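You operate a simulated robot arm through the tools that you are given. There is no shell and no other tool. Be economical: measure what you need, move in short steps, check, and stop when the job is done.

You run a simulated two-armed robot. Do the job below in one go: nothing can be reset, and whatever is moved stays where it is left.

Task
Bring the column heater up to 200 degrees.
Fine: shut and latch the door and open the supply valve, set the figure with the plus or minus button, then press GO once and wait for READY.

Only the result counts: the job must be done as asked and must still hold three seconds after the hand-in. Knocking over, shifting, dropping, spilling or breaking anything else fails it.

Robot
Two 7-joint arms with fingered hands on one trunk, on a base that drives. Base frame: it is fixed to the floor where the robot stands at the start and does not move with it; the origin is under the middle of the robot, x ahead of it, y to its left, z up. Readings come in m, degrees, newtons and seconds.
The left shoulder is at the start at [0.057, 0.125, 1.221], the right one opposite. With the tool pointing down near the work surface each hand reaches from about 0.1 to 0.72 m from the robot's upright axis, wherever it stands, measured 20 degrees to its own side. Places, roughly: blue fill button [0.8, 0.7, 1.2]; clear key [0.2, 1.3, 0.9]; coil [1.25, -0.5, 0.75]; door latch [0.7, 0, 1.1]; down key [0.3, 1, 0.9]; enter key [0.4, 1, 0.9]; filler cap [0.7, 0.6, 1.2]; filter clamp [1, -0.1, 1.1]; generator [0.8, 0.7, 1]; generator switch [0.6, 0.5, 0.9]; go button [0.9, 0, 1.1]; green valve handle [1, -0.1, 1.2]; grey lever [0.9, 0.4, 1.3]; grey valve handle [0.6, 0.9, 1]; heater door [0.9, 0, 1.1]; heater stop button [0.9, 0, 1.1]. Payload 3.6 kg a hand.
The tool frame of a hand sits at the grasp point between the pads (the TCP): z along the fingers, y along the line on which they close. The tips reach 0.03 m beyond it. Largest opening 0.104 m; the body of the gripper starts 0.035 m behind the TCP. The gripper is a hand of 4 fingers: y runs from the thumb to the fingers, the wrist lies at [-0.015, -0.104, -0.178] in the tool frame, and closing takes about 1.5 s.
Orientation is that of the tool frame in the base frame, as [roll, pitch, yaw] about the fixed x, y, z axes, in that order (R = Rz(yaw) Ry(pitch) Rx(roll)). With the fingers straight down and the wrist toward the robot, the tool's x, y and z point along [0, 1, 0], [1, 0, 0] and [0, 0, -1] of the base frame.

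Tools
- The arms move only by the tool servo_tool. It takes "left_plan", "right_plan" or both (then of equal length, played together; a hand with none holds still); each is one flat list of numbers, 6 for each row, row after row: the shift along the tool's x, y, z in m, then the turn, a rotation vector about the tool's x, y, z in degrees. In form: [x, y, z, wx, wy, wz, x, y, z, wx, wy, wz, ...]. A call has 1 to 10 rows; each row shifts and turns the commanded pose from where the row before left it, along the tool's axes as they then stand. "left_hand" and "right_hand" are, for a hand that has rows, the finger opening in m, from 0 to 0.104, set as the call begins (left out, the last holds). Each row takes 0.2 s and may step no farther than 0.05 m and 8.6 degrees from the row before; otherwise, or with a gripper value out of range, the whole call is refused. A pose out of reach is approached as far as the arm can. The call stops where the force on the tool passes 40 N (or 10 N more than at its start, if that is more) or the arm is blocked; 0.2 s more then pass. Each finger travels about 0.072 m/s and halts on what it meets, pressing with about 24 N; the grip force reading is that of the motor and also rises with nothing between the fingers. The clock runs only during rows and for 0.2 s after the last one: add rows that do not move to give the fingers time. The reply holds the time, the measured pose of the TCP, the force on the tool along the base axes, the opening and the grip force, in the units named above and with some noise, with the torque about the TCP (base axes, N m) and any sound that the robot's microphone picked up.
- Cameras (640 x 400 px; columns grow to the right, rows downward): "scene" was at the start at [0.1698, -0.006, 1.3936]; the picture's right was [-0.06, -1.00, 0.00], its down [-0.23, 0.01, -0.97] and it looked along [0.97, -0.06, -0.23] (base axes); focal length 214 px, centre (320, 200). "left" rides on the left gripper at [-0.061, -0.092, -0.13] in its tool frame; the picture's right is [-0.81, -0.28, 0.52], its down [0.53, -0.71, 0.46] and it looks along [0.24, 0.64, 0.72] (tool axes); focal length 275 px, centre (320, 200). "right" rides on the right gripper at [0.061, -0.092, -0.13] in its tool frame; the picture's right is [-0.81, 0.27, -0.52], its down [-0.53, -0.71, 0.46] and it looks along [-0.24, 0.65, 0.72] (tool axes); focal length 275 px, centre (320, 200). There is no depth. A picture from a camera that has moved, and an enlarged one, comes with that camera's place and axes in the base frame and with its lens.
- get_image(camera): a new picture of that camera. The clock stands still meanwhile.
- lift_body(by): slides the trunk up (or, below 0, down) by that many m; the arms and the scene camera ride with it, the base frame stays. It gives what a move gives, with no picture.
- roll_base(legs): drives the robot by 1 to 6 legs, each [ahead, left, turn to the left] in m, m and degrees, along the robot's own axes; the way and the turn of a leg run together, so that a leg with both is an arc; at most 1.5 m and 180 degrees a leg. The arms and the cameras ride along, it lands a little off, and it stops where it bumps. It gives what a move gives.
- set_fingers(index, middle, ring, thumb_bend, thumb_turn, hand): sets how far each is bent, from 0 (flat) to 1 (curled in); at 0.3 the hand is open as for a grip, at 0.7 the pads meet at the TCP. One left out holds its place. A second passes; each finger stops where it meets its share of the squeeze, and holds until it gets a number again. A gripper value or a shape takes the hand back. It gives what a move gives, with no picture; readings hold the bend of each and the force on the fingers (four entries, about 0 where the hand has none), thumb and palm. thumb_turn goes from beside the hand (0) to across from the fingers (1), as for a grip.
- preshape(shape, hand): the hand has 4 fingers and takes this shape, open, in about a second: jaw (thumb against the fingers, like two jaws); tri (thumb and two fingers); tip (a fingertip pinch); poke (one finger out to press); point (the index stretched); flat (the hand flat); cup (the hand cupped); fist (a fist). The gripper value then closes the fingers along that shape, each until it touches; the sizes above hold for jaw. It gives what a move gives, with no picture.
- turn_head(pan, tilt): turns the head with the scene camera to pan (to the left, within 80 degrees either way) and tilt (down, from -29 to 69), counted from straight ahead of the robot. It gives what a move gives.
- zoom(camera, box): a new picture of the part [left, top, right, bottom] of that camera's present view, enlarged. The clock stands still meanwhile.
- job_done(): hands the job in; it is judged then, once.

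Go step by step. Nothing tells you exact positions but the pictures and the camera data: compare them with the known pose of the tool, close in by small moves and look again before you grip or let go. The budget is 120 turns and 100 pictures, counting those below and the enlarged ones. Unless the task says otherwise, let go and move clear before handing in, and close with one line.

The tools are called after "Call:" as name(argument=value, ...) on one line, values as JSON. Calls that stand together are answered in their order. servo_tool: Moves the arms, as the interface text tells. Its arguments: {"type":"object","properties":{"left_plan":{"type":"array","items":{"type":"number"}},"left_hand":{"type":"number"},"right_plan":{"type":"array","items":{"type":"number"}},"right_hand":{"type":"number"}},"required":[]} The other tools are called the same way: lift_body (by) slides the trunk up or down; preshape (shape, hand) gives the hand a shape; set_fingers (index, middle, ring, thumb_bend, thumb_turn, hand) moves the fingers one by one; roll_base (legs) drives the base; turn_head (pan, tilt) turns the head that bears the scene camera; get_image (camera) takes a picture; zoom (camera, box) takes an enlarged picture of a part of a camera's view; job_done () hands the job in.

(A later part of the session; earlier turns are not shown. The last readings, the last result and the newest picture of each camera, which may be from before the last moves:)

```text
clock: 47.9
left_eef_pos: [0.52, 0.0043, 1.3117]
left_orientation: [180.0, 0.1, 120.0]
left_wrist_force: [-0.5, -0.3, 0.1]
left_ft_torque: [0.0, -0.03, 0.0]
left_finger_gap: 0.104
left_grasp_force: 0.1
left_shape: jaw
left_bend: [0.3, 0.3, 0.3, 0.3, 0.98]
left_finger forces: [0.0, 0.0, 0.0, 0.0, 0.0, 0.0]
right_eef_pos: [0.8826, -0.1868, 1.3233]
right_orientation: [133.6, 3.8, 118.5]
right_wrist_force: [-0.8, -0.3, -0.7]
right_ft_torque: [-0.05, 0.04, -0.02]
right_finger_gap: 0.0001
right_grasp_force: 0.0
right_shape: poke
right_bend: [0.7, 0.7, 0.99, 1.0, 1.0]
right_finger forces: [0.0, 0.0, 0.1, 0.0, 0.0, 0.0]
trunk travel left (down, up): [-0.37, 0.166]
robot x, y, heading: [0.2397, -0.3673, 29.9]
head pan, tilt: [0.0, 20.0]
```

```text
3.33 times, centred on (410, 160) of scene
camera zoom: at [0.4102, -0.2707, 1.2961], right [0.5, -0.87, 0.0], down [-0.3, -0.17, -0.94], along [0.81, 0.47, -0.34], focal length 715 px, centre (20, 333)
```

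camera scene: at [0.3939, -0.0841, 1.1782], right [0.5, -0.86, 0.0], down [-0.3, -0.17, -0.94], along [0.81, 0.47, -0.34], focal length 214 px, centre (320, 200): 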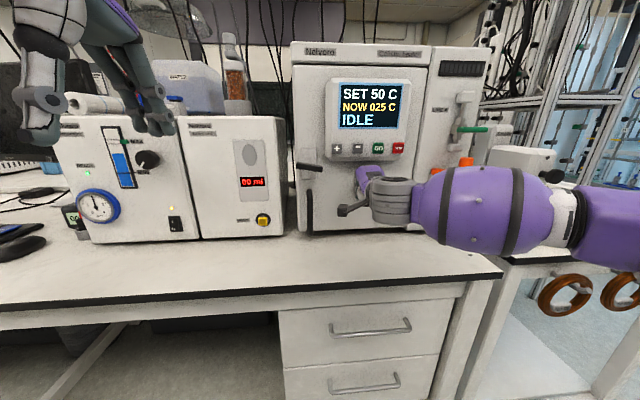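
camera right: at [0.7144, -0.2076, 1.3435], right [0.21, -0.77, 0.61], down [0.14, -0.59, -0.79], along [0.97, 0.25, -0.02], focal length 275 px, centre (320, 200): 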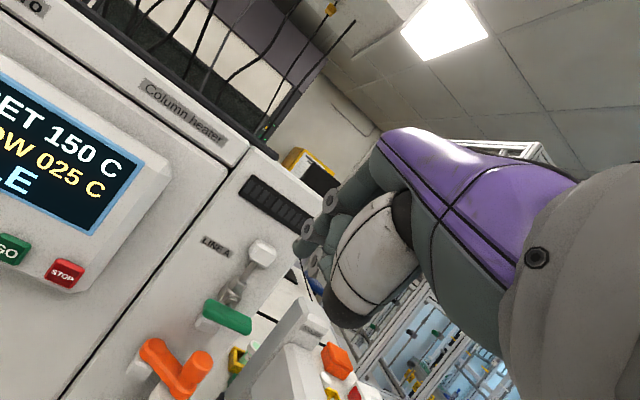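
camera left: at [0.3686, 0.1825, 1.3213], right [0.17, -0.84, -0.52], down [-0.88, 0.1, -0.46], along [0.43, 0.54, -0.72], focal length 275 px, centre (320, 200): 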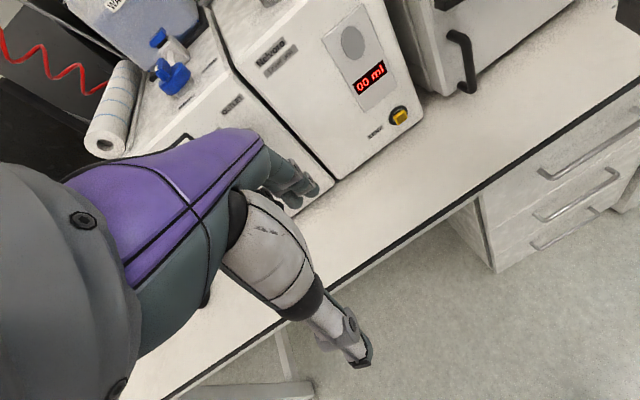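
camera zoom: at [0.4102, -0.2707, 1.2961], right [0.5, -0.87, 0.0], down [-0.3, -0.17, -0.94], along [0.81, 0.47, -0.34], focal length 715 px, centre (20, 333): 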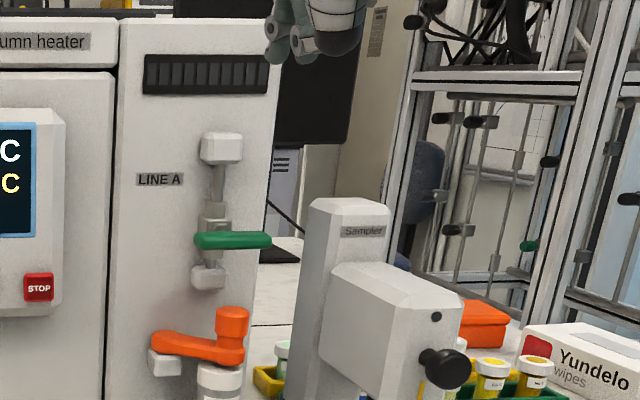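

The valve handle's free end is near [1.057, -0.15, 1.158], with the pivot near [1.032, -0.108]. I'll move the fingertip above the free end and test a downward push.

Call:
servo_tool(right_plan=[-0.013, 0.008, 0.04, 0, 0, 0, -0.013, 0.008, 0.04, 0, 0, 0, -0.013, 0.008, 0.04, 0, 0, 0, -0.01, 0.008, 0.04, 0, 0, 0])

Call:
get_image(camera="right")

Call:
zoom(camera="scene", box=[330, 100, 490, 220])

```text
clock: 48.9
left_eef_pos: [0.5223, 0.0063, 1.31]
left_orientation: [-179.9, 0.1, 120.1]
left_wrist_force: [-0.6, 1.4, -0.7]
left_ft_torque: [0.0, 0.0, 0.02]
left_finger_gap: 0.1037
left_grasp_force: 0.1
left_shape: jaw
left_bend: [0.3, 0.3, 0.3, 0.3, 0.98]
left_finger forces: [0.1, 0.0, 0.0, 0.1, 0.0, 0.1]
right_eef_pos: [1.0333, -0.1666, 1.2387]
right_orientation: [133.7, 3.8, 118.7]
right_wrist_force: [-0.1, -0.3, 0.2]
right_ft_torque: [0.0, -0.03, 0.01]
right_finger_gap: 0.0
right_grasp_force: 0.0
right_shape: poke
right_bend: [0.7, 0.7, 0.99, 1.0, 1.0]
right_finger forces: [0.0, 0.1, 0.0, 0.0, 0.0, 0.0]
trunk travel left (down, up): [-0.37, 0.166]
robot x, y, heading: [0.2387, -0.3704, 30.2]
head pan, tilt: [0.0, 20.0]
```

```text
40 pictures are left
camera right: at [0.8643, -0.1867, 1.2588], right [0.21, -0.77, 0.61], down [0.14, -0.59, -0.79], along [0.97, 0.25, -0.02], focal length 275 px, centre (320, 200)
```

right: 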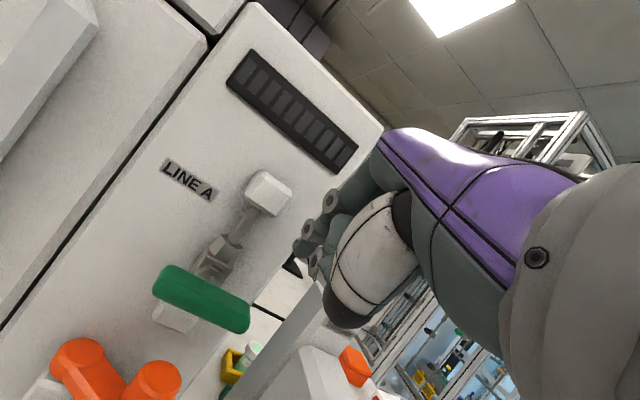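

```text
3.33 times, centred on (410, 160) of scene
camera zoom: at [0.4124, -0.2698, 1.2957], right [0.5, -0.87, 0.0], down [-0.3, -0.17, -0.94], along [0.81, 0.47, -0.34], focal length 715 px, centre (20, 333)
```

zoom: 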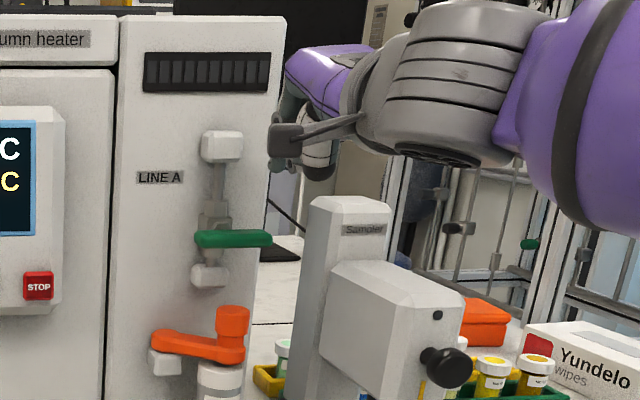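

Call:
servo_tool(right_plan=[0.008, 0.012, 0.012, 0, 0, 0, 0.008, 0.012, 0.012, 0, 0, 0, 0, -0.02, 0.02, 0, 0, 0, 0, -0.012, 0.012, 0, 0, 0])

Call:
get_image(camera="right")

Call:
zoom(camera="scene", box=[330, 100, 490, 220])

```text
clock: 49.9
left_eef_pos: [0.519, 0.0048, 1.3107]
left_orientation: [180.0, 0.2, 120.1]
left_wrist_force: [1.0, 0.3, 0.5]
left_ft_torque: [0.01, 0.04, 0.01]
left_finger_gap: 0.104
left_grasp_force: 0.2
left_shape: jaw
left_bend: [0.3, 0.3, 0.3, 0.3, 0.98]
left_finger forces: [0.0, 0.1, 0.0, 0.1, 0.1, 0.0]
right_eef_pos: [1.0385, -0.1633, 1.1937]
right_orientation: [133.7, 3.8, 118.6]
right_wrist_force: [0.5, 0.3, -0.7]
right_ft_torque: [0.0, 0.01, -0.01]
right_finger_gap: 0.0002
right_grasp_force: 0.1
right_shape: poke
right_bend: [0.7, 0.7, 0.99, 1.0, 1.0]
right_finger forces: [0.0, 0.0, 0.0, 0.0, 0.0, 0.1]
right hand out of reach, approached as far as the arm can: row 1, 2
trunk travel left (down, up): [-0.37, 0.166]
robot x, y, heading: [0.2408, -0.3657, 30.2]
head pan, tilt: [0.0, 20.0]
```

```text
38 pictures are left
camera right: at [0.8699, -0.1837, 1.2138], right [0.21, -0.77, 0.61], down [0.14, -0.59, -0.79], along [0.97, 0.25, -0.02], focal length 275 px, centre (320, 200)
```

right: 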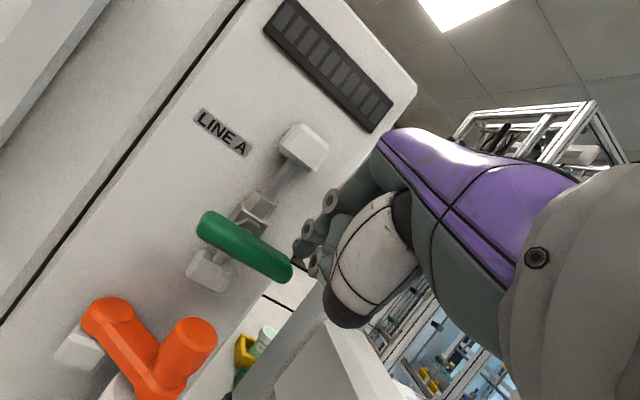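

```text
3.33 times, centred on (410, 160) of scene
camera zoom: at [0.4109, -0.2702, 1.296], right [0.5, -0.87, 0.0], down [-0.3, -0.17, -0.94], along [0.81, 0.47, -0.34], focal length 715 px, centre (20, 333)
```

zoom: 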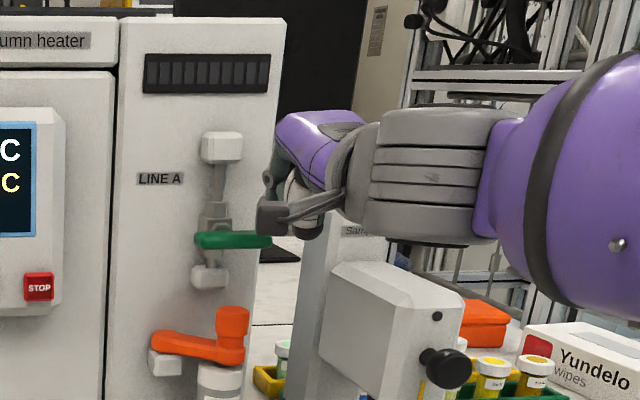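

Call:
roll_base(legs=[[0.035, 0.015, 0]])

Call:
servo_tool(right_plan=[0, -0.007, 0.007, 0, 0, 0, 0, -0.007, 0.007, 0, 0, 0, 0, -0.007, 0.007, 0, 0, 0])

Call:
get_image(camera="right")

```text
clock: 50.7
left_eef_pos: [0.5433, 0.0369, 1.3112]
left_orientation: [179.9, 0.2, 120.1]
left_wrist_force: [0.2, 0.6, -0.4]
left_ft_torque: [-0.02, -0.02, -0.06]
left_finger_gap: 0.1038
left_grasp_force: 0.0
left_shape: jaw
left_bend: [0.3, 0.3, 0.3, 0.3, 0.98]
left_finger forces: [0.0, 0.0, 0.0, 0.1, 0.0, 0.0]
right_eef_pos: [1.0617, -0.1318, 1.1943]
right_orientation: [133.8, 3.9, 118.5]
right_wrist_force: [1.0, -2.3, 1.1]
right_ft_torque: [0.01, 0.01, 0.0]
right_finger_gap: 0.0
right_grasp_force: 0.1
right_shape: poke
right_bend: [0.7, 0.7, 0.99, 1.0, 1.0]
right_finger forces: [2.2, 0.0, 0.0, 0.0, 0.1, 0.0]
trunk travel left (down, up): [-0.37, 0.166]
robot x, y, heading: [0.2603, -0.3349, 29.8]
head pan, tilt: [0.0, 20.0]
```

```text
clock: 51.7
left_eef_pos: [0.5412, 0.0352, 1.3102]
left_orientation: [180.0, 0.1, 120.0]
left_wrist_force: [0.9, -0.4, 0.1]
left_ft_torque: [-0.01, 0.03, -0.01]
left_finger_gap: 0.1035
left_grasp_force: 0.1
left_shape: jaw
left_bend: [0.3, 0.3, 0.3, 0.3, 0.98]
left_finger forces: [0.0, 0.1, 0.0, 0.0, 0.0, 0.1]
right_eef_pos: [1.0615, -0.1365, 1.1826]
right_orientation: [132.1, 3.5, 118.1]
right_wrist_force: [-5.5, -1.8, 22.0]
right_ft_torque: [-0.33, 0.78, -0.04]
right_finger_gap: 0.0
right_grasp_force: 0.1
right_shape: poke
right_bend: [0.7, 0.7, 0.99, 1.0, 1.0]
right_finger forces: [0.8, 0.0, 0.1, 0.0, 22.7, 0.0]
trunk travel left (down, up): [-0.37, 0.166]
robot x, y, heading: [0.2649, -0.3395, 30.2]
head pan, tilt: [0.0, 20.0]
stopped in row 3 (right hand): the force on the tool passed its limit at 42 N (the readings are from after the stop); the commanded pose is now the measured one
```

```text
36 pictures are left
camera right: at [0.893, -0.1557, 1.1989], right [0.19, -0.78, 0.6], down [0.15, -0.58, -0.8], along [0.97, 0.24, 0.01], focal length 275 px, centre (320, 200)
```

right: 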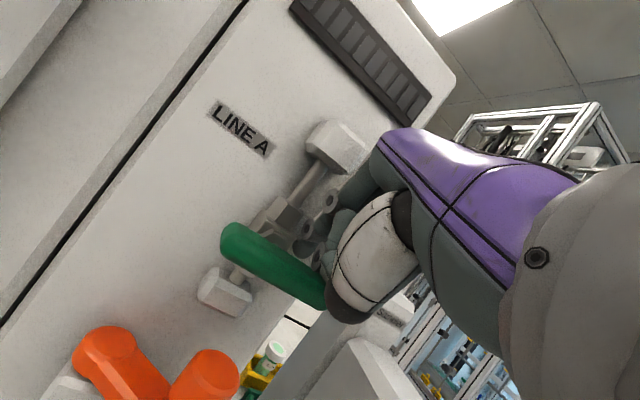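

Pressing the free end down with about 40 N doesn't turn it, so the handle must swing up. I'll raise the hand, switch to a fingertip pinch and tilt a bit steeper to grip the handle's end.

Call:
servo_tool(right_plan=[0, 0.02, -0.02, 0, 0, 0, 0, 0.02, -0.02, 0, 0, 0, 0, 0, -0.035, 0, 0, 0, 0, 0, 0, 7.5, 0, 0, 0, 0, 0, 7.5, 0, 0])

Call:
preshape(hand="right", shape="tip")

Call:
get_image(camera="right")

Call:
zoom(camera="scene", box=[310, 100, 470, 220])

```text
clock: 52.9
left_eef_pos: [0.5427, 0.0347, 1.3104]
left_orientation: [-179.9, 0.1, 120.0]
left_wrist_force: [-0.8, 0.4, 0.4]
left_ft_torque: [0.04, -0.01, 0.01]
left_finger_gap: 0.1037
left_grasp_force: 0.1
left_shape: jaw
left_bend: [0.3, 0.3, 0.3, 0.3, 0.98]
left_finger forces: [0.0, 0.1, 0.0, 0.1, 0.1, 0.1]
right_eef_pos: [1.0373, -0.1445, 1.2531]
right_orientation: [144.3, 3.6, 118.3]
right_wrist_force: [0.1, -0.4, -0.2]
right_ft_torque: [0.0, -0.01, 0.04]
right_finger_gap: 0.0
right_grasp_force: 0.0
right_shape: poke
right_bend: [0.7, 0.7, 0.99, 1.0, 1.0]
right_finger forces: [0.1, 0.0, 0.1, 0.0, 0.0, 0.1]
right hand out of reach, approached as far as the arm can: row 5
trunk travel left (down, up): [-0.37, 0.166]
robot x, y, heading: [0.2641, -0.3382, 30.0]
head pan, tilt: [0.0, 20.0]
```

```text
clock: 53.8
left_eef_pos: [0.542, 0.0341, 1.3115]
left_orientation: [179.9, 0.1, 120.1]
left_wrist_force: [-0.4, 0.8, 0.3]
left_ft_torque: [0.0, -0.01, -0.02]
left_finger_gap: 0.104
left_grasp_force: 0.1
left_shape: jaw
left_bend: [0.3, 0.3, 0.3, 0.3, 0.98]
left_finger forces: [0.1, 0.1, 0.1, 0.0, 0.1, 0.0]
right_eef_pos: [1.0359, -0.1439, 1.2549]
right_orientation: [143.9, 3.6, 118.3]
right_wrist_force: [-7.6, -4.3, -1.1]
right_ft_torque: [0.01, 0.01, 0.05]
right_finger_gap: 0.0986
right_grasp_force: 0.0
right_shape: tip
right_bend: [0.39, 0.98, 0.99, 0.3, 0.98]
right_finger forces: [8.6, 0.1, 0.0, 0.1, 0.0, 0.0]
trunk travel left (down, up): [-0.37, 0.166]
robot x, y, heading: [0.262, -0.3376, 30.0]
head pan, tilt: [0.0, 20.0]
```

```text
35 pictures are left
camera right: at [0.8728, -0.1593, 1.3037], right [0.29, -0.72, 0.63], down [0.0, -0.66, -0.75], along [0.96, 0.22, -0.19], focal length 275 px, centre (320, 200)
```

right: 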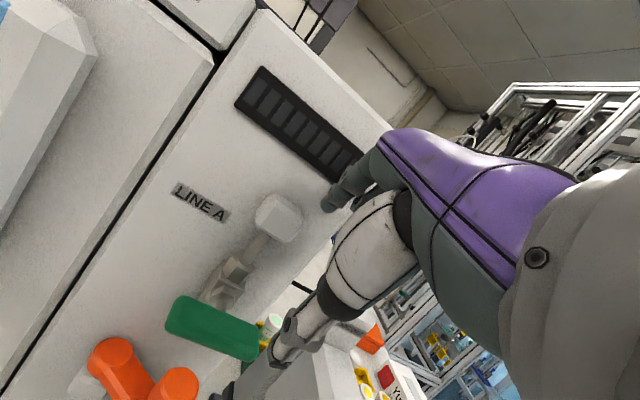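

```text
3.33 times, centred on (390, 160) of scene
camera zoom: at [0.4324, -0.2405, 1.2962], right [0.5, -0.87, 0.0], down [-0.3, -0.17, -0.94], along [0.81, 0.47, -0.34], focal length 715 px, centre (87, 333)
```

zoom: 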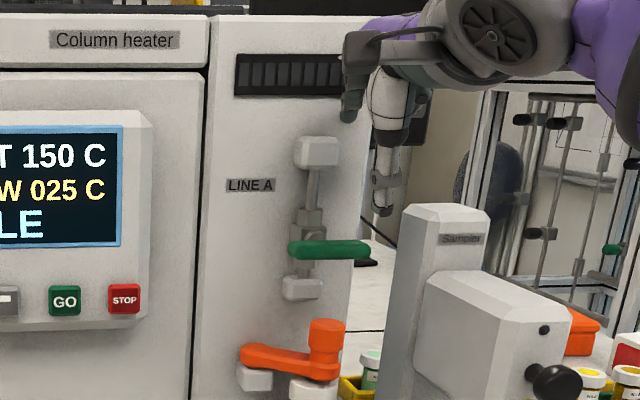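

The index, on the hand's left side, touches the column when wide open. I'll narrow the opening and check alignment before descending.

Call:
servo_tool(right_plan=[0, 0, 0, 0, 0, 0, 0, 0, 0, 0, 0, 0, 0, 0, 0, 0, 0, 0, 0, 0, 0, 0, 0, 0], right_hand=0.05)

Call:
zoom(camera="scene", box=[350, 90, 450, 180])

```text
clock: 54.8
left_eef_pos: [0.5431, 0.0356, 1.3109]
left_orientation: [180.0, 0.1, 120.0]
left_wrist_force: [0.6, 0.1, 0.8]
left_ft_torque: [0.01, -0.03, -0.01]
left_finger_gap: 0.1037
left_grasp_force: 0.0
left_shape: jaw
left_bend: [0.3, 0.3, 0.3, 0.3, 0.98]
left_finger forces: [0.1, 0.0, 0.0, 0.1, 0.0, 0.1]
right_eef_pos: [1.0371, -0.1434, 1.2552]
right_orientation: [144.1, 3.6, 118.3]
right_wrist_force: [-0.3, 0.0, -0.1]
right_ft_torque: [-0.02, 0.02, 0.02]
right_finger_gap: 0.0503
right_grasp_force: 0.1
right_shape: tip
right_bend: [0.73, 0.98, 0.99, 0.7, 1.0]
right_finger forces: [0.0, 0.1, 0.0, 0.0, 0.0, 0.0]
trunk travel left (down, up): [-0.37, 0.166]
robot x, y, heading: [0.2637, -0.3355, 30.1]
head pan, tilt: [0.0, 20.0]
```

```text
4.44 times, centred on (400, 135) of scene
camera zoom: at [0.4336, -0.24, 1.296], right [0.5, -0.87, 0.0], down [-0.3, -0.17, -0.94], along [0.81, 0.47, -0.34], focal length 953 px, centre (-36, 489)
```

zoom: 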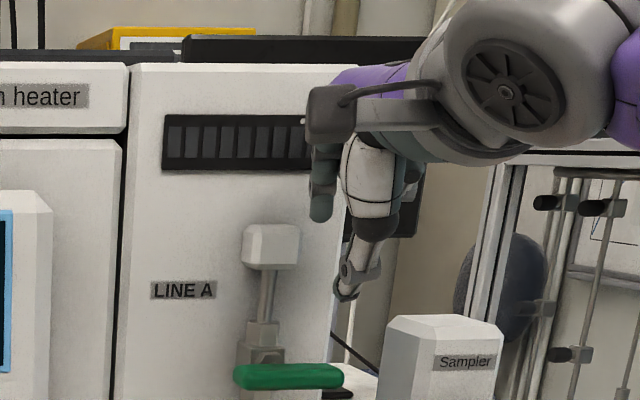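

Call:
servo_tool(right_plan=[-0.002, -0.0177, 0.0243, 0, 0, 0, -0.002, -0.0177, 0.0243, 0, 0, 0, -0.002, -0.0177, 0.0243, 0, 0, 0])

Call:
zoom(camera="scene", box=[350, 110, 450, 200])

Call:
get_image(camera="right")

```text
clock: 55.6
left_eef_pos: [0.5448, 0.036, 1.3103]
left_orientation: [179.9, 0.1, 120.1]
left_wrist_force: [-0.3, -0.1, 0.4]
left_ft_torque: [0.01, 0.01, -0.02]
left_finger_gap: 0.1038
left_grasp_force: 0.0
left_shape: jaw
left_bend: [0.3, 0.3, 0.3, 0.3, 0.98]
left_finger forces: [0.0, 0.0, 0.0, 0.0, 0.0, 0.0]
right_eef_pos: [1.0411, -0.1561, 1.1648]
right_orientation: [144.0, 3.5, 118.4]
right_wrist_force: [0.1, -0.7, -0.2]
right_ft_torque: [0.02, 0.01, -0.01]
right_finger_gap: 0.0505
right_grasp_force: 0.1
right_shape: tip
right_bend: [0.73, 0.98, 0.99, 0.7, 1.0]
right_finger forces: [0.1, 0.0, 0.0, 0.0, 0.0, 0.0]
trunk travel left (down, up): [-0.37, 0.166]
robot x, y, heading: [0.2622, -0.3372, 30.0]
head pan, tilt: [0.0, 20.0]
```

```text
4.44 times, centred on (400, 155) of scene
camera zoom: at [0.434, -0.2399, 1.2959], right [0.5, -0.87, 0.0], down [-0.3, -0.17, -0.94], along [0.81, 0.47, -0.34], focal length 953 px, centre (-36, 400)
```

zoom: 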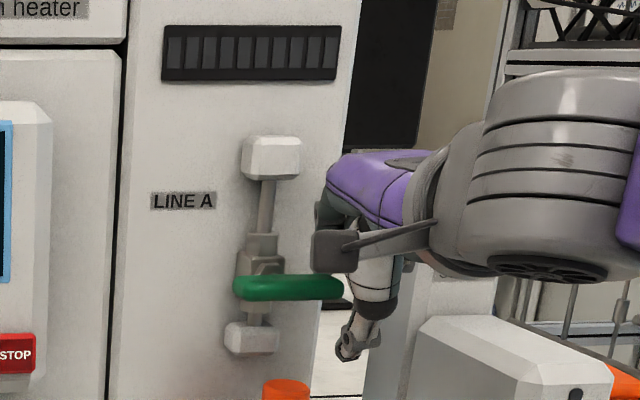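

```text
31 pictures are left
camera right: at [0.8782, -0.1708, 1.2128], right [0.3, -0.72, 0.63], down [0.0, -0.66, -0.75], along [0.96, 0.22, -0.19], focal length 275 px, centre (320, 200)
```

right: 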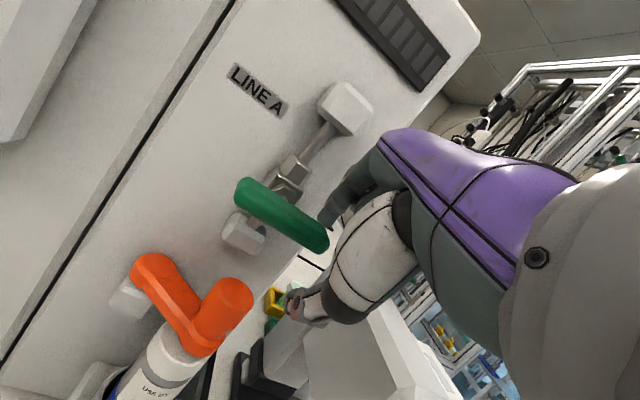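

Thumb is below and index behind the handle's end, but a little too far right. I'll shift left and close.

Call:
servo_tool(right_plan=[0.007, 0.002, 0.003, 0, 0, 0, 0.007, 0.002, 0.003, 0, 0, 0])

Call:
servo_tool(right_plan=[0, 0, 0, 0, 0, 0, 0, 0, 0, 0, 0, 0, 0, 0, 0, 0, 0, 0, 0, 0, 0, 0, 0, 0, 0, 0, 0, 0, 0, 0], right_hand=0.0)

Call:
get_image(camera="right")

```text
clock: 56.2
left_eef_pos: [0.5438, 0.0338, 1.3103]
left_orientation: [180.0, 0.1, 120.1]
left_wrist_force: [0.2, -0.4, -0.7]
left_ft_torque: [-0.02, -0.01, 0.01]
left_finger_gap: 0.1036
left_grasp_force: 0.1
left_shape: jaw
left_bend: [0.3, 0.3, 0.3, 0.3, 0.98]
left_finger forces: [0.0, 0.1, 0.0, 0.0, 0.0, 0.1]
right_eef_pos: [1.0398, -0.1391, 1.1618]
right_orientation: [143.9, 3.6, 118.3]
right_wrist_force: [0.7, -0.9, 2.2]
right_ft_torque: [0.0, 0.0, -0.04]
right_finger_gap: 0.0504
right_grasp_force: 0.1
right_shape: tip
right_bend: [0.73, 0.98, 0.99, 0.7, 1.0]
right_finger forces: [0.8, 1.9, 0.0, 0.1, 0.1, 0.0]
trunk travel left (down, up): [-0.37, 0.166]
robot x, y, heading: [0.2639, -0.3379, 30.1]
head pan, tilt: [0.0, 20.0]
```

```text
clock: 57.4
left_eef_pos: [0.5422, 0.0351, 1.3109]
left_orientation: [179.9, 0.0, 120.1]
left_wrist_force: [-0.1, -0.3, -0.5]
left_ft_torque: [-0.01, 0.03, 0.0]
left_finger_gap: 0.1036
left_grasp_force: 0.1
left_shape: jaw
left_bend: [0.3, 0.3, 0.3, 0.3, 0.98]
left_finger forces: [0.0, 0.1, 0.1, 0.0, 0.0, 0.0]
right_eef_pos: [1.0398, -0.1407, 1.1597]
right_orientation: [144.2, 3.5, 118.3]
right_wrist_force: [-14.3, -10.6, -10.2]
right_ft_torque: [-0.04, -0.25, 0.03]
right_finger_gap: 0.0169
right_grasp_force: 24.0
right_shape: tip
right_bend: [0.75, 0.99, 1.0, 0.71, 1.0]
right_finger forces: [9.8, 14.6, 0.0, 0.1, 39.0, 0.0]
trunk travel left (down, up): [-0.37, 0.166]
robot x, y, heading: [0.2645, -0.3367, 30.3]
head pan, tilt: [0.0, 20.0]
```

```text
30 pictures are left
camera right: at [0.8759, -0.1556, 1.2087], right [0.3, -0.72, 0.63], down [0.0, -0.66, -0.75], along [0.96, 0.22, -0.19], focal length 275 px, centre (320, 200)
```

right: 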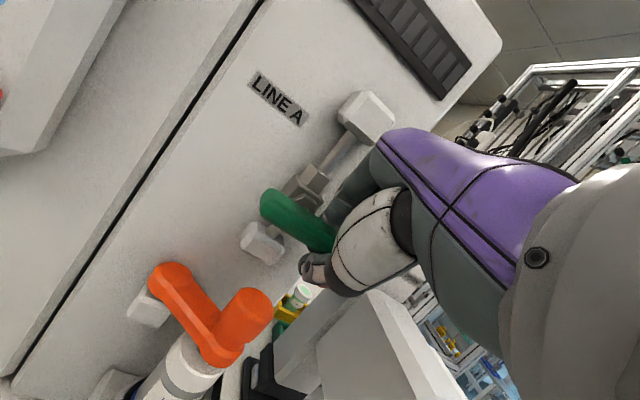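

The handle is gripped (17 mm between the pads). Lifting along the arc.

Call:
servo_tool(right_plan=[0.001, 0.0047, -0.0065, 0, 0, 0, 0.002, 0.0047, -0.0065, 0, 0, 0, 0.004, 0.0047, -0.0065, 0, 0, 0, 0.006, 0.0035, -0.005, 0, 0, 0])

Call:
get_image(camera="right")

```text
clock: 58.4
left_eef_pos: [0.5443, 0.0331, 1.3118]
left_orientation: [179.8, -0.1, 120.0]
left_wrist_force: [0.2, 0.0, -0.4]
left_ft_torque: [0.02, 0.01, 0.02]
left_finger_gap: 0.1037
left_grasp_force: 0.0
left_shape: jaw
left_bend: [0.3, 0.3, 0.3, 0.3, 0.98]
left_finger forces: [0.1, 0.0, 0.1, 0.1, 0.0, 0.0]
right_eef_pos: [1.0371, -0.1308, 1.1938]
right_orientation: [143.7, 3.5, 118.0]
right_wrist_force: [7.3, -12.0, 4.2]
right_ft_torque: [-0.07, -0.05, 0.05]
right_finger_gap: 0.0103
right_grasp_force: 24.1
right_shape: tip
right_bend: [0.76, 1.0, 1.0, 0.75, 1.0]
right_finger forces: [0.1, 0.0, 0.0, 0.1, 13.1, 0.0]
trunk travel left (down, up): [-0.37, 0.166]
robot x, y, heading: [0.2655, -0.3393, 30.0]
head pan, tilt: [0.0, 20.0]
```

```text
29 pictures are left
camera right: at [0.8736, -0.1455, 1.2421], right [0.29, -0.72, 0.63], down [0.0, -0.65, -0.76], along [0.96, 0.22, -0.19], focal length 275 px, centre (320, 200)
```

right: 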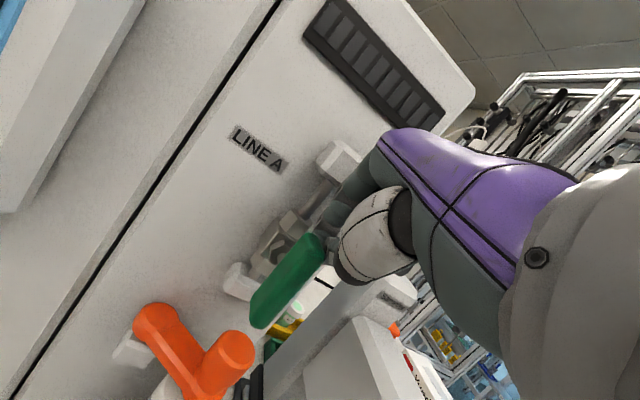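

Call:
servo_tool(right_plan=[0, 0, -0.012, 0, 0, 0, -0.01, 0, -0.04, 0, 0, 0, -0.02, 0, -0.04, 0, 0, 0, -0.03, 0, -0.03, 0, 0, 0], right_hand=0.05)

Call:
zoom(camera="scene", box=[290, 90, 450, 220])

```text
clock: 59.4
left_eef_pos: [0.5418, 0.0349, 1.3118]
left_orientation: [179.9, 0.1, 120.2]
left_wrist_force: [0.0, 0.6, 0.0]
left_ft_torque: [0.02, -0.03, 0.03]
left_finger_gap: 0.1037
left_grasp_force: 0.1
left_shape: jaw
left_bend: [0.3, 0.3, 0.3, 0.3, 0.98]
left_finger forces: [0.0, 0.0, 0.0, 0.0, 0.0, 0.0]
right_eef_pos: [0.9957, -0.2062, 1.2948]
right_orientation: [143.9, 3.5, 118.4]
right_wrist_force: [0.5, -0.2, -0.5]
right_ft_torque: [-0.01, -0.01, 0.02]
right_finger_gap: 0.0496
right_grasp_force: 0.0
right_shape: tip
right_bend: [0.73, 0.98, 0.99, 0.71, 1.0]
right_finger forces: [0.1, 0.1, 0.1, 0.0, 0.1, 0.0]
trunk travel left (down, up): [-0.37, 0.166]
robot x, y, heading: [0.2639, -0.3403, 30.0]
head pan, tilt: [0.0, 20.0]
```

```text
3.08 times, centred on (370, 155) of scene
camera zoom: at [0.4327, -0.2405, 1.2962], right [0.5, -0.87, 0.0], down [-0.3, -0.17, -0.94], along [0.81, 0.47, -0.34], focal length 660 px, centre (166, 338)
```

zoom: 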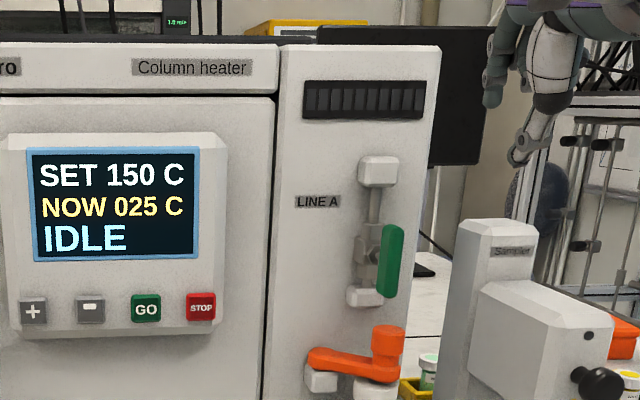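

The handle is now upright, in line with the pipe, so the valve is open. Next I'll go back in front of the panel with a pointing index to press "+" once more (150→200).

Call:
roll_base(legs=[[-0.1, 0, 0], [0, 0.23, 0]])

Call:
preshape(hand="right", shape="point")

Call:
lift_body(by=-0.12)

Call:
servo_tool(right_plan=[0, 0, 0, -5, 0, 0, 0, 0, 0, -5, 0, 0])

Call:
get_image(camera="right")

Call:
zoom(camera="scene", box=[280, 40, 480, 200])

```text
clock: 62.7
left_eef_pos: [0.3455, 0.1833, 1.3111]
left_orientation: [-180.0, 0.1, 120.1]
left_wrist_force: [0.1, -0.1, 1.0]
left_ft_torque: [0.02, -0.01, 0.02]
left_finger_gap: 0.1035
left_grasp_force: 0.0
left_shape: jaw
left_bend: [0.3, 0.3, 0.3, 0.3, 0.98]
left_finger forces: [0.1, 0.0, 0.1, 0.0, 0.0, 0.0]
right_eef_pos: [0.7992, -0.0602, 1.2936]
right_orientation: [143.9, 3.5, 118.4]
right_wrist_force: [-0.3, -0.1, 0.0]
right_ft_torque: [-0.01, -0.02, 0.0]
right_finger_gap: 0.0494
right_grasp_force: 0.1
right_shape: tip
right_bend: [0.73, 0.98, 0.99, 0.71, 1.0]
right_finger forces: [0.0, 0.0, 0.1, 0.0, 0.1, 0.0]
trunk travel left (down, up): [-0.37, 0.166]
robot x, y, heading: [0.0632, -0.1897, 29.9]
head pan, tilt: [0.0, 20.0]
```

```text
clock: 63.6
left_eef_pos: [0.3468, 0.1819, 1.3118]
left_orientation: [-180.0, 0.1, 120.0]
left_wrist_force: [-0.9, 0.5, 0.5]
left_ft_torque: [0.01, 0.01, 0.05]
left_finger_gap: 0.1039
left_grasp_force: 0.1
left_shape: jaw
left_bend: [0.3, 0.3, 0.3, 0.3, 0.98]
left_finger forces: [0.1, 0.0, 0.0, 0.0, 0.1, 0.0]
right_eef_pos: [0.7997, -0.0608, 1.2942]
right_orientation: [144.0, 3.6, 118.3]
right_wrist_force: [-0.7, -0.5, 1.0]
right_ft_torque: [0.0, 0.01, -0.04]
right_finger_gap: 0.0961
right_grasp_force: 0.2
right_shape: point
right_bend: [0.2, 1.0, 1.0, 0.98, 0.88]
right_finger forces: [0.0, 0.1, 0.1, 0.1, 0.0, 0.0]
trunk travel left (down, up): [-0.37, 0.166]
robot x, y, heading: [0.0658, -0.1932, 29.9]
head pan, tilt: [0.0, 20.0]
```

```text
clock: 65.1
left_eef_pos: [0.3451, 0.1824, 1.1906]
left_orientation: [179.8, 0.1, 120.1]
left_wrist_force: [-0.3, -0.5, 0.2]
left_ft_torque: [-0.01, -0.01, 0.01]
left_finger_gap: 0.1035
left_grasp_force: 0.0
left_shape: jaw
left_bend: [0.3, 0.3, 0.3, 0.3, 0.98]
left_finger forces: [0.0, 0.1, 0.0, 0.1, 0.1, 0.0]
right_eef_pos: [0.7987, -0.0598, 1.1746]
right_orientation: [144.1, 3.5, 118.3]
right_wrist_force: [0.0, -0.6, 0.5]
right_ft_torque: [0.0, 0.05, -0.04]
right_finger_gap: 0.096
right_grasp_force: 0.0
right_shape: point
right_bend: [0.2, 1.0, 1.0, 0.98, 0.88]
right_finger forces: [0.0, 0.0, 0.0, 0.1, 0.0, 0.0]
trunk travel left (down, up): [-0.25, 0.286]
robot x, y, heading: [0.0663, -0.1902, 29.7]
head pan, tilt: [0.0, 20.0]
```

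```text
clock: 65.7
left_eef_pos: [0.3453, 0.182, 1.1894]
left_orientation: [180.0, 0.2, 120.1]
left_wrist_force: [-0.2, 0.1, 0.1]
left_ft_torque: [-0.03, -0.01, 0.0]
left_finger_gap: 0.1037
left_grasp_force: 0.1
left_shape: jaw
left_bend: [0.3, 0.3, 0.3, 0.3, 0.98]
left_finger forces: [0.0, 0.0, 0.0, 0.0, 0.0, 0.0]
right_eef_pos: [0.7995, -0.059, 1.1749]
right_orientation: [134.0, 3.5, 118.3]
right_wrist_force: [-0.4, -0.6, 0.5]
right_ft_torque: [0.01, -0.02, -0.03]
right_finger_gap: 0.096
right_grasp_force: 0.1
right_shape: point
right_bend: [0.2, 1.0, 1.0, 0.98, 0.88]
right_finger forces: [0.0, 0.0, 0.0, 0.1, 0.0, 0.0]
trunk travel left (down, up): [-0.25, 0.286]
robot x, y, heading: [0.0686, -0.1899, 29.8]
head pan, tilt: [0.0, 20.0]
```

```text
27 pictures are left
camera right: at [0.6314, -0.0793, 1.1959], right [0.21, -0.77, 0.61], down [0.13, -0.59, -0.8], along [0.97, 0.24, -0.02], focal length 275 px, centre (320, 200)
```

right: 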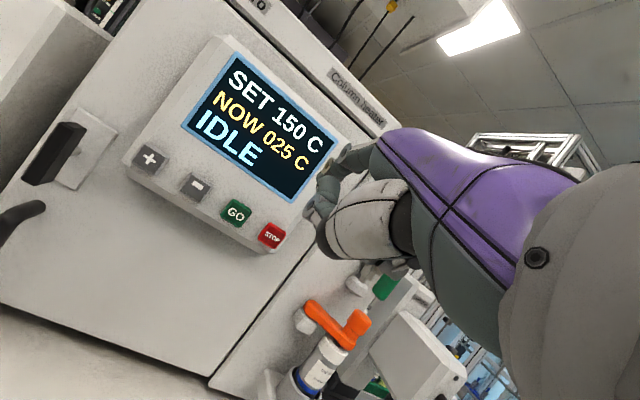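

```text
2.50 times, centred on (380, 120) of scene
camera zoom: at [0.2598, -0.0798, 1.1784], right [0.5, -0.87, 0.0], down [-0.3, -0.17, -0.94], along [0.81, 0.47, -0.34], focal length 536 px, centre (170, 400)
```

zoom: 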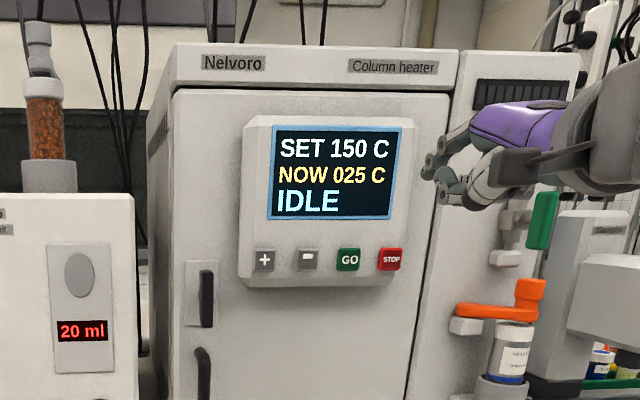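

The panel reads SET 150 / IDLE. I'll bring the index in front of "+", stopping about 5 cm short to check its aim.

Call:
servo_tool(right_plan=[0.034, -0.0106, 0.0206, 0, 0, 0, 0.034, -0.0106, 0.0206, 0, 0, 0, 0.034, -0.0106, 0.0206, 0, 0, 0, 0.034, -0.0106, 0.0206, 0, 0, 0])

Call:
get_image(camera="right")

Call:
zoom(camera="scene", box=[300, 80, 460, 210])

```text
clock: 66.7
left_eef_pos: [0.3463, 0.1823, 1.1908]
left_orientation: [-180.0, 0.0, 120.0]
left_wrist_force: [-0.2, -0.2, -0.4]
left_ft_torque: [-0.03, 0.0, 0.02]
left_finger_gap: 0.1036
left_grasp_force: 0.1
left_shape: jaw
left_bend: [0.3, 0.3, 0.3, 0.3, 0.98]
left_finger forces: [0.0, 0.0, 0.1, 0.1, 0.0, 0.0]
right_eef_pos: [0.7649, 0.0689, 1.0774]
right_orientation: [134.1, 3.5, 118.2]
right_wrist_force: [0.5, 0.3, -0.4]
right_ft_torque: [-0.01, 0.03, 0.03]
right_finger_gap: 0.096
right_grasp_force: 0.1
right_shape: point
right_bend: [0.2, 1.0, 1.0, 0.98, 0.88]
right_finger forces: [0.0, 0.0, 0.1, 0.0, 0.0, 0.0]
trunk travel left (down, up): [-0.25, 0.286]
robot x, y, heading: [0.0621, -0.1897, 29.9]
head pan, tilt: [0.0, 20.0]
```

```text
25 pictures are left
camera right: at [0.5972, 0.0497, 1.0992], right [0.21, -0.77, 0.61], down [0.13, -0.59, -0.79], along [0.97, 0.24, -0.03], focal length 275 px, centre (320, 200)
```

right: 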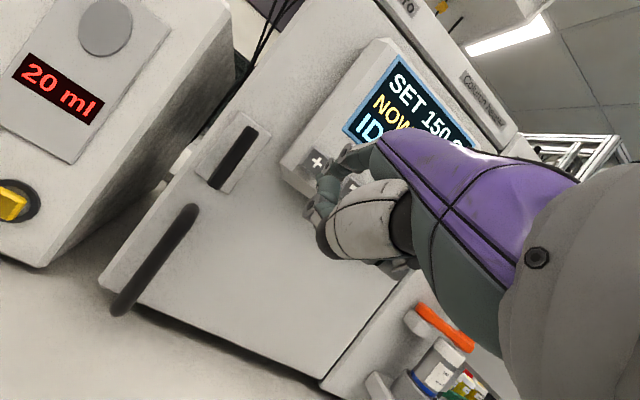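

```text
3.08 times, centred on (380, 145) of scene
camera zoom: at [0.2602, -0.0791, 1.1782], right [0.5, -0.87, 0.0], down [-0.3, -0.17, -0.94], along [0.81, 0.47, -0.34], focal length 660 px, centre (135, 369)
```

zoom: 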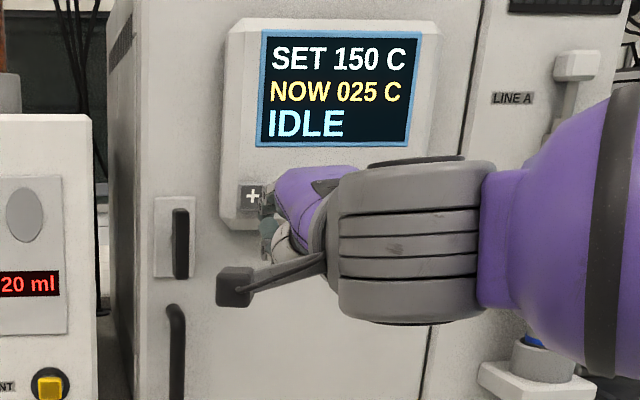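

Call:
servo_tool(right_plan=[0, 0.0155, -0.0155, 0, 0, 0, 0, 0.01, 0.01, 0, 0, 0, 0, 0.005, 0.005, 0, 0, 0])

Call:
get_image(camera="right")

Call:
zoom(camera="scene", box=[310, 110, 390, 175])

```text
clock: 67.5
left_eef_pos: [0.3458, 0.1814, 1.1907]
left_orientation: [-179.9, 0.1, 120.0]
left_wrist_force: [-0.5, -0.5, 0.3]
left_ft_torque: [0.0, 0.01, -0.03]
left_finger_gap: 0.1035
left_grasp_force: 0.0
left_shape: jaw
left_bend: [0.3, 0.3, 0.3, 0.3, 0.98]
left_finger forces: [0.1, 0.0, 0.1, 0.1, 0.0, 0.0]
right_eef_pos: [0.7842, 0.0775, 1.1015]
right_orientation: [134.1, 3.6, 118.2]
right_wrist_force: [0.2, -0.3, 0.3]
right_ft_torque: [0.0, 0.0, -0.02]
right_finger_gap: 0.096
right_grasp_force: 0.1
right_shape: point
right_bend: [0.2, 1.0, 1.0, 0.98, 0.88]
right_finger forces: [0.1, 0.0, 0.1, 0.0, 0.0, 0.1]
trunk travel left (down, up): [-0.25, 0.286]
robot x, y, heading: [0.0618, -0.1885, 30.4]
head pan, tilt: [0.0, 20.0]
```

```text
23 pictures are left
camera right: at [0.6166, 0.0581, 1.1221], right [0.21, -0.77, 0.61], down [0.13, -0.59, -0.79], along [0.97, 0.24, -0.02], focal length 275 px, centre (320, 200)
```

right: 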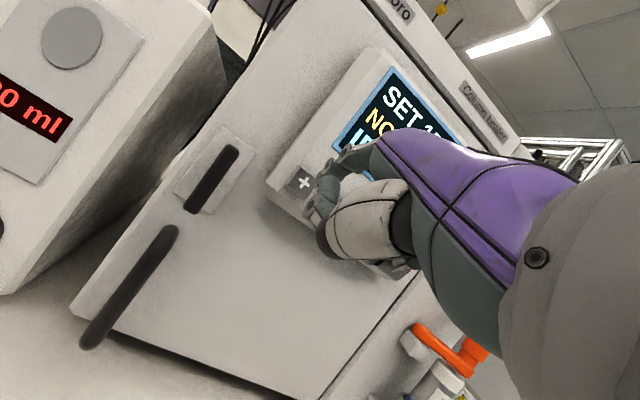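

```text
6.15 times, centred on (350, 142) of scene
camera zoom: at [0.2594, -0.0797, 1.1785], right [0.5, -0.87, 0.0], down [-0.3, -0.17, -0.94], along [0.81, 0.47, -0.34], focal length 1320 px, centre (135, 554)
```

zoom: 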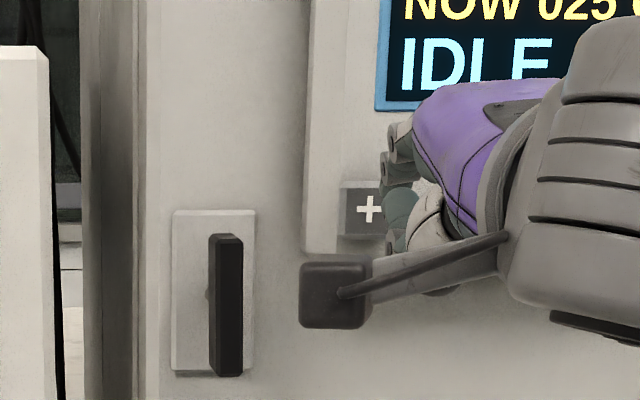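

Call:
servo_tool(right_plan=[0.007, 0.005, 0.005, 0, 0, 0, 0, 0.005, 0.005, 0, 0, 0, 0, 0.005, 0.005, 0, 0, 0])

Call:
get_image(camera="right")

```text
clock: 68.3
left_eef_pos: [0.3451, 0.1828, 1.1906]
left_orientation: [-180.0, 0.0, 120.0]
left_wrist_force: [0.4, -0.1, 0.6]
left_ft_torque: [0.02, 0.01, 0.03]
left_finger_gap: 0.1037
left_grasp_force: 0.0
left_shape: jaw
left_bend: [0.3, 0.3, 0.3, 0.3, 0.98]
left_finger forces: [0.0, 0.0, 0.0, 0.0, 0.0, 0.1]
right_eef_pos: [0.7843, 0.0772, 1.1014]
right_orientation: [134.1, 3.5, 118.3]
right_wrist_force: [-1.4, -0.4, 0.7]
right_ft_torque: [-0.03, 0.01, 0.02]
right_finger_gap: 0.096
right_grasp_force: 0.1
right_shape: point
right_bend: [0.2, 1.0, 1.0, 0.98, 0.88]
right_finger forces: [0.1, 0.0, 0.0, 0.0, 0.0, 0.0]
right hand out of reach, approached as far as the arm can: row 1, 2, 3
trunk travel left (down, up): [-0.25, 0.286]
robot x, y, heading: [0.0648, -0.1881, 29.9]
head pan, tilt: [0.0, 20.0]
```

```text
21 pictures are left
camera right: at [0.6165, 0.0582, 1.1219], right [0.21, -0.77, 0.61], down [0.13, -0.59, -0.79], along [0.97, 0.24, -0.03], focal length 275 px, centre (320, 200)
```

right: 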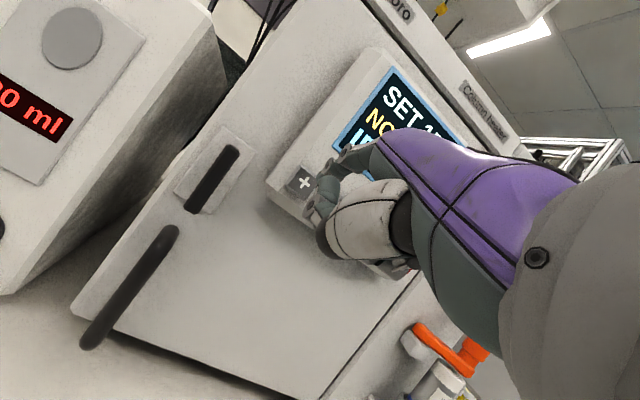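

I'm at the reach limit. I'll pull the hand back, drive the base closer, and re-aim.

Call:
servo_tool(right_plan=[-0.02, -0.018, -0.018, 0, 0, 0, -0.02, -0.018, -0.018, 0, 0, 0])

Call:
roll_base(legs=[[0.07, 0.045, 0]])

Call:
zoom(camera="scene", box=[300, 90, 420, 190])

```text
clock: 68.9
left_eef_pos: [0.3453, 0.1817, 1.1913]
left_orientation: [179.9, 0.1, 119.9]
left_wrist_force: [-0.2, -0.1, 0.0]
left_ft_torque: [-0.02, 0.03, -0.01]
left_finger_gap: 0.1037
left_grasp_force: 0.0
left_shape: jaw
left_bend: [0.3, 0.3, 0.3, 0.3, 0.98]
left_finger forces: [0.1, 0.0, 0.0, 0.1, 0.0, 0.0]
right_eef_pos: [0.7575, 0.0154, 1.1009]
right_orientation: [134.2, 3.6, 118.3]
right_wrist_force: [0.0, -0.1, -0.1]
right_ft_torque: [-0.02, 0.04, 0.02]
right_finger_gap: 0.0959
right_grasp_force: 0.1
right_shape: point
right_bend: [0.2, 1.0, 1.0, 0.98, 0.88]
right_finger forces: [0.0, 0.0, 0.0, 0.0, 0.0, 0.1]
trunk travel left (down, up): [-0.25, 0.286]
robot x, y, heading: [0.0657, -0.1909, 30.0]
head pan, tilt: [0.0, 20.0]
```

```text
clock: 70.0
left_eef_pos: [0.3843, 0.2558, 1.1893]
left_orientation: [180.0, 0.1, 120.1]
left_wrist_force: [-0.1, -0.7, -0.4]
left_ft_torque: [-0.02, 0.02, 0.02]
left_finger_gap: 0.1036
left_grasp_force: 0.0
left_shape: jaw
left_bend: [0.3, 0.3, 0.3, 0.3, 0.98]
left_finger forces: [0.0, 0.1, 0.0, 0.0, 0.0, 0.0]
right_eef_pos: [0.797, 0.0899, 1.0998]
right_orientation: [134.1, 3.7, 118.1]
right_wrist_force: [0.3, -0.3, 0.3]
right_ft_torque: [-0.02, 0.01, -0.01]
right_finger_gap: 0.0959
right_grasp_force: 0.0
right_shape: point
right_bend: [0.2, 1.0, 1.0, 0.98, 0.88]
right_finger forces: [0.0, 0.0, 0.1, 0.1, 0.0, 0.0]
trunk travel left (down, up): [-0.25, 0.286]
robot x, y, heading: [0.1036, -0.1111, 29.8]
head pan, tilt: [0.0, 20.0]
```

```text
4.00 times, centred on (360, 140) of scene
camera zoom: at [0.298, -0.0055, 1.1783], right [0.5, -0.87, 0.0], down [-0.3, -0.17, -0.94], along [0.81, 0.47, -0.34], focal length 858 px, centre (160, 440)
```

zoom: 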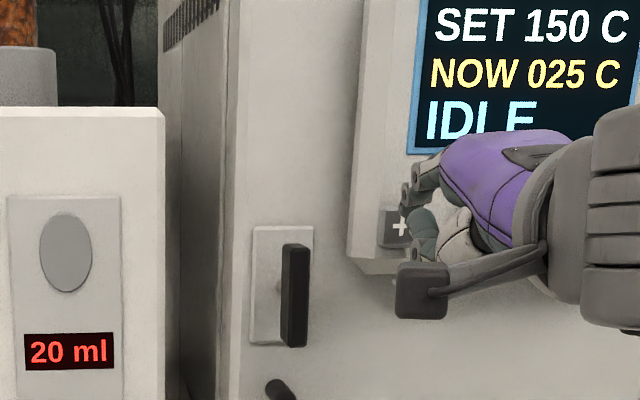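

Call:
servo_tool(right_plan=[0.006, 0.005, 0.005, 0, 0, 0, 0.003, 0.005, 0.005, 0, 0, 0, 0, 0.005, 0.005, 0, 0, 0])

Call:
zoom(camera="scene", box=[310, 100, 410, 180])

```text
clock: 70.8
left_eef_pos: [0.3815, 0.2541, 1.1915]
left_orientation: [179.9, 0.1, 120.1]
left_wrist_force: [0.3, -1.6, 0.5]
left_ft_torque: [0.01, 0.0, 0.0]
left_finger_gap: 0.1035
left_grasp_force: 0.1
left_shape: jaw
left_bend: [0.3, 0.3, 0.3, 0.3, 0.98]
left_finger forces: [0.1, 0.0, 0.0, 0.1, 0.1, 0.0]
right_eef_pos: [0.8073, 0.1072, 1.1045]
right_orientation: [133.8, 3.5, 118.3]
right_wrist_force: [-12.9, -7.3, 4.9]
right_ft_torque: [0.39, -0.57, 0.15]
right_finger_gap: 0.0961
right_grasp_force: 0.0
right_shape: point
right_bend: [0.21, 1.0, 1.0, 0.98, 0.88]
right_finger forces: [15.2, 0.0, 0.0, 0.0, 0.0, 0.0]
trunk travel left (down, up): [-0.25, 0.286]
robot x, y, heading: [0.1057, -0.1195, 30.1]
head pan, tilt: [0.0, 20.0]
heard: click
```

```text
5.00 times, centred on (360, 140) of scene
camera zoom: at [0.2952, -0.0074, 1.179], right [0.5, -0.87, 0.0], down [-0.29, -0.17, -0.94], along [0.82, 0.47, -0.34], focal length 1072 px, centre (120, 500)
```

zoom: 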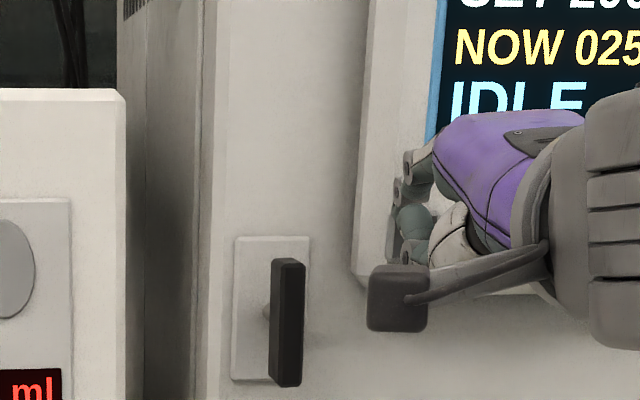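

Click, and SET now shows 2xx. I'll retreat, slide 9.4 cm right to GO, and check.

Call:
servo_tool(right_plan=[0, -0.028, -0.028, 0, 0, 0, -0.047, 0, 0, 0, 0, 0, -0.047, 0, 0, 0, 0, 0])

Call:
zoom(camera="scene", box=[310, 80, 450, 190])

Call:
get_image(camera="right")

```text
clock: 71.6
left_eef_pos: [0.3848, 0.2546, 1.1914]
left_orientation: [179.9, 0.0, 120.0]
left_wrist_force: [-0.3, 0.0, 0.4]
left_ft_torque: [0.01, 0.0, -0.02]
left_finger_gap: 0.1036
left_grasp_force: 0.1
left_shape: jaw
left_bend: [0.3, 0.3, 0.3, 0.3, 0.98]
left_finger forces: [0.0, 0.0, 0.0, 0.0, 0.1, 0.1]
right_eef_pos: [0.8189, 0.0037, 1.1052]
right_orientation: [134.1, 3.5, 118.3]
right_wrist_force: [0.0, 0.0, 0.7]
right_ft_torque: [0.01, -0.04, 0.02]
right_finger_gap: 0.0
right_grasp_force: 0.1
right_shape: point
right_bend: [0.2, 1.0, 1.0, 0.98, 0.88]
right_finger forces: [0.0, 0.0, 0.0, 0.0, 0.0, 0.0]
trunk travel left (down, up): [-0.25, 0.286]
robot x, y, heading: [0.102, -0.1185, 30.0]
head pan, tilt: [0.0, 20.0]
```

```text
3.64 times, centred on (380, 135) of scene
camera zoom: at [0.2976, -0.0067, 1.1785], right [0.5, -0.87, 0.0], down [-0.3, -0.17, -0.94], along [0.81, 0.47, -0.34], focal length 780 px, centre (102, 436)
```

zoom: 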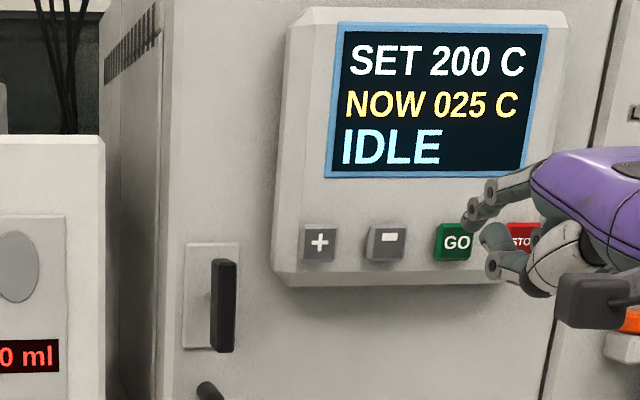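

```text
17 pictures are left
camera right: at [0.6505, -0.0156, 1.1269], right [0.21, -0.77, 0.61], down [0.13, -0.59, -0.79], along [0.97, 0.24, -0.03], focal length 275 px, centre (320, 200)
```

right: 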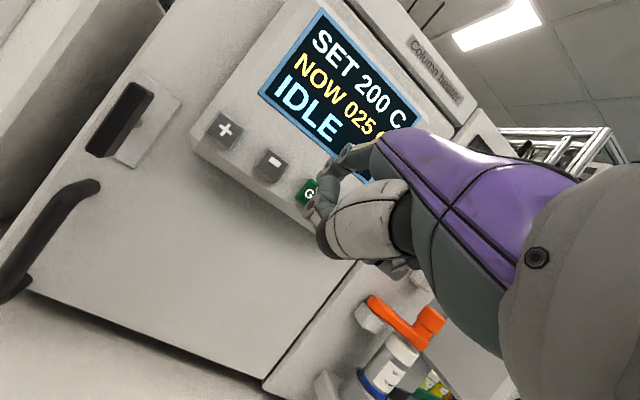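

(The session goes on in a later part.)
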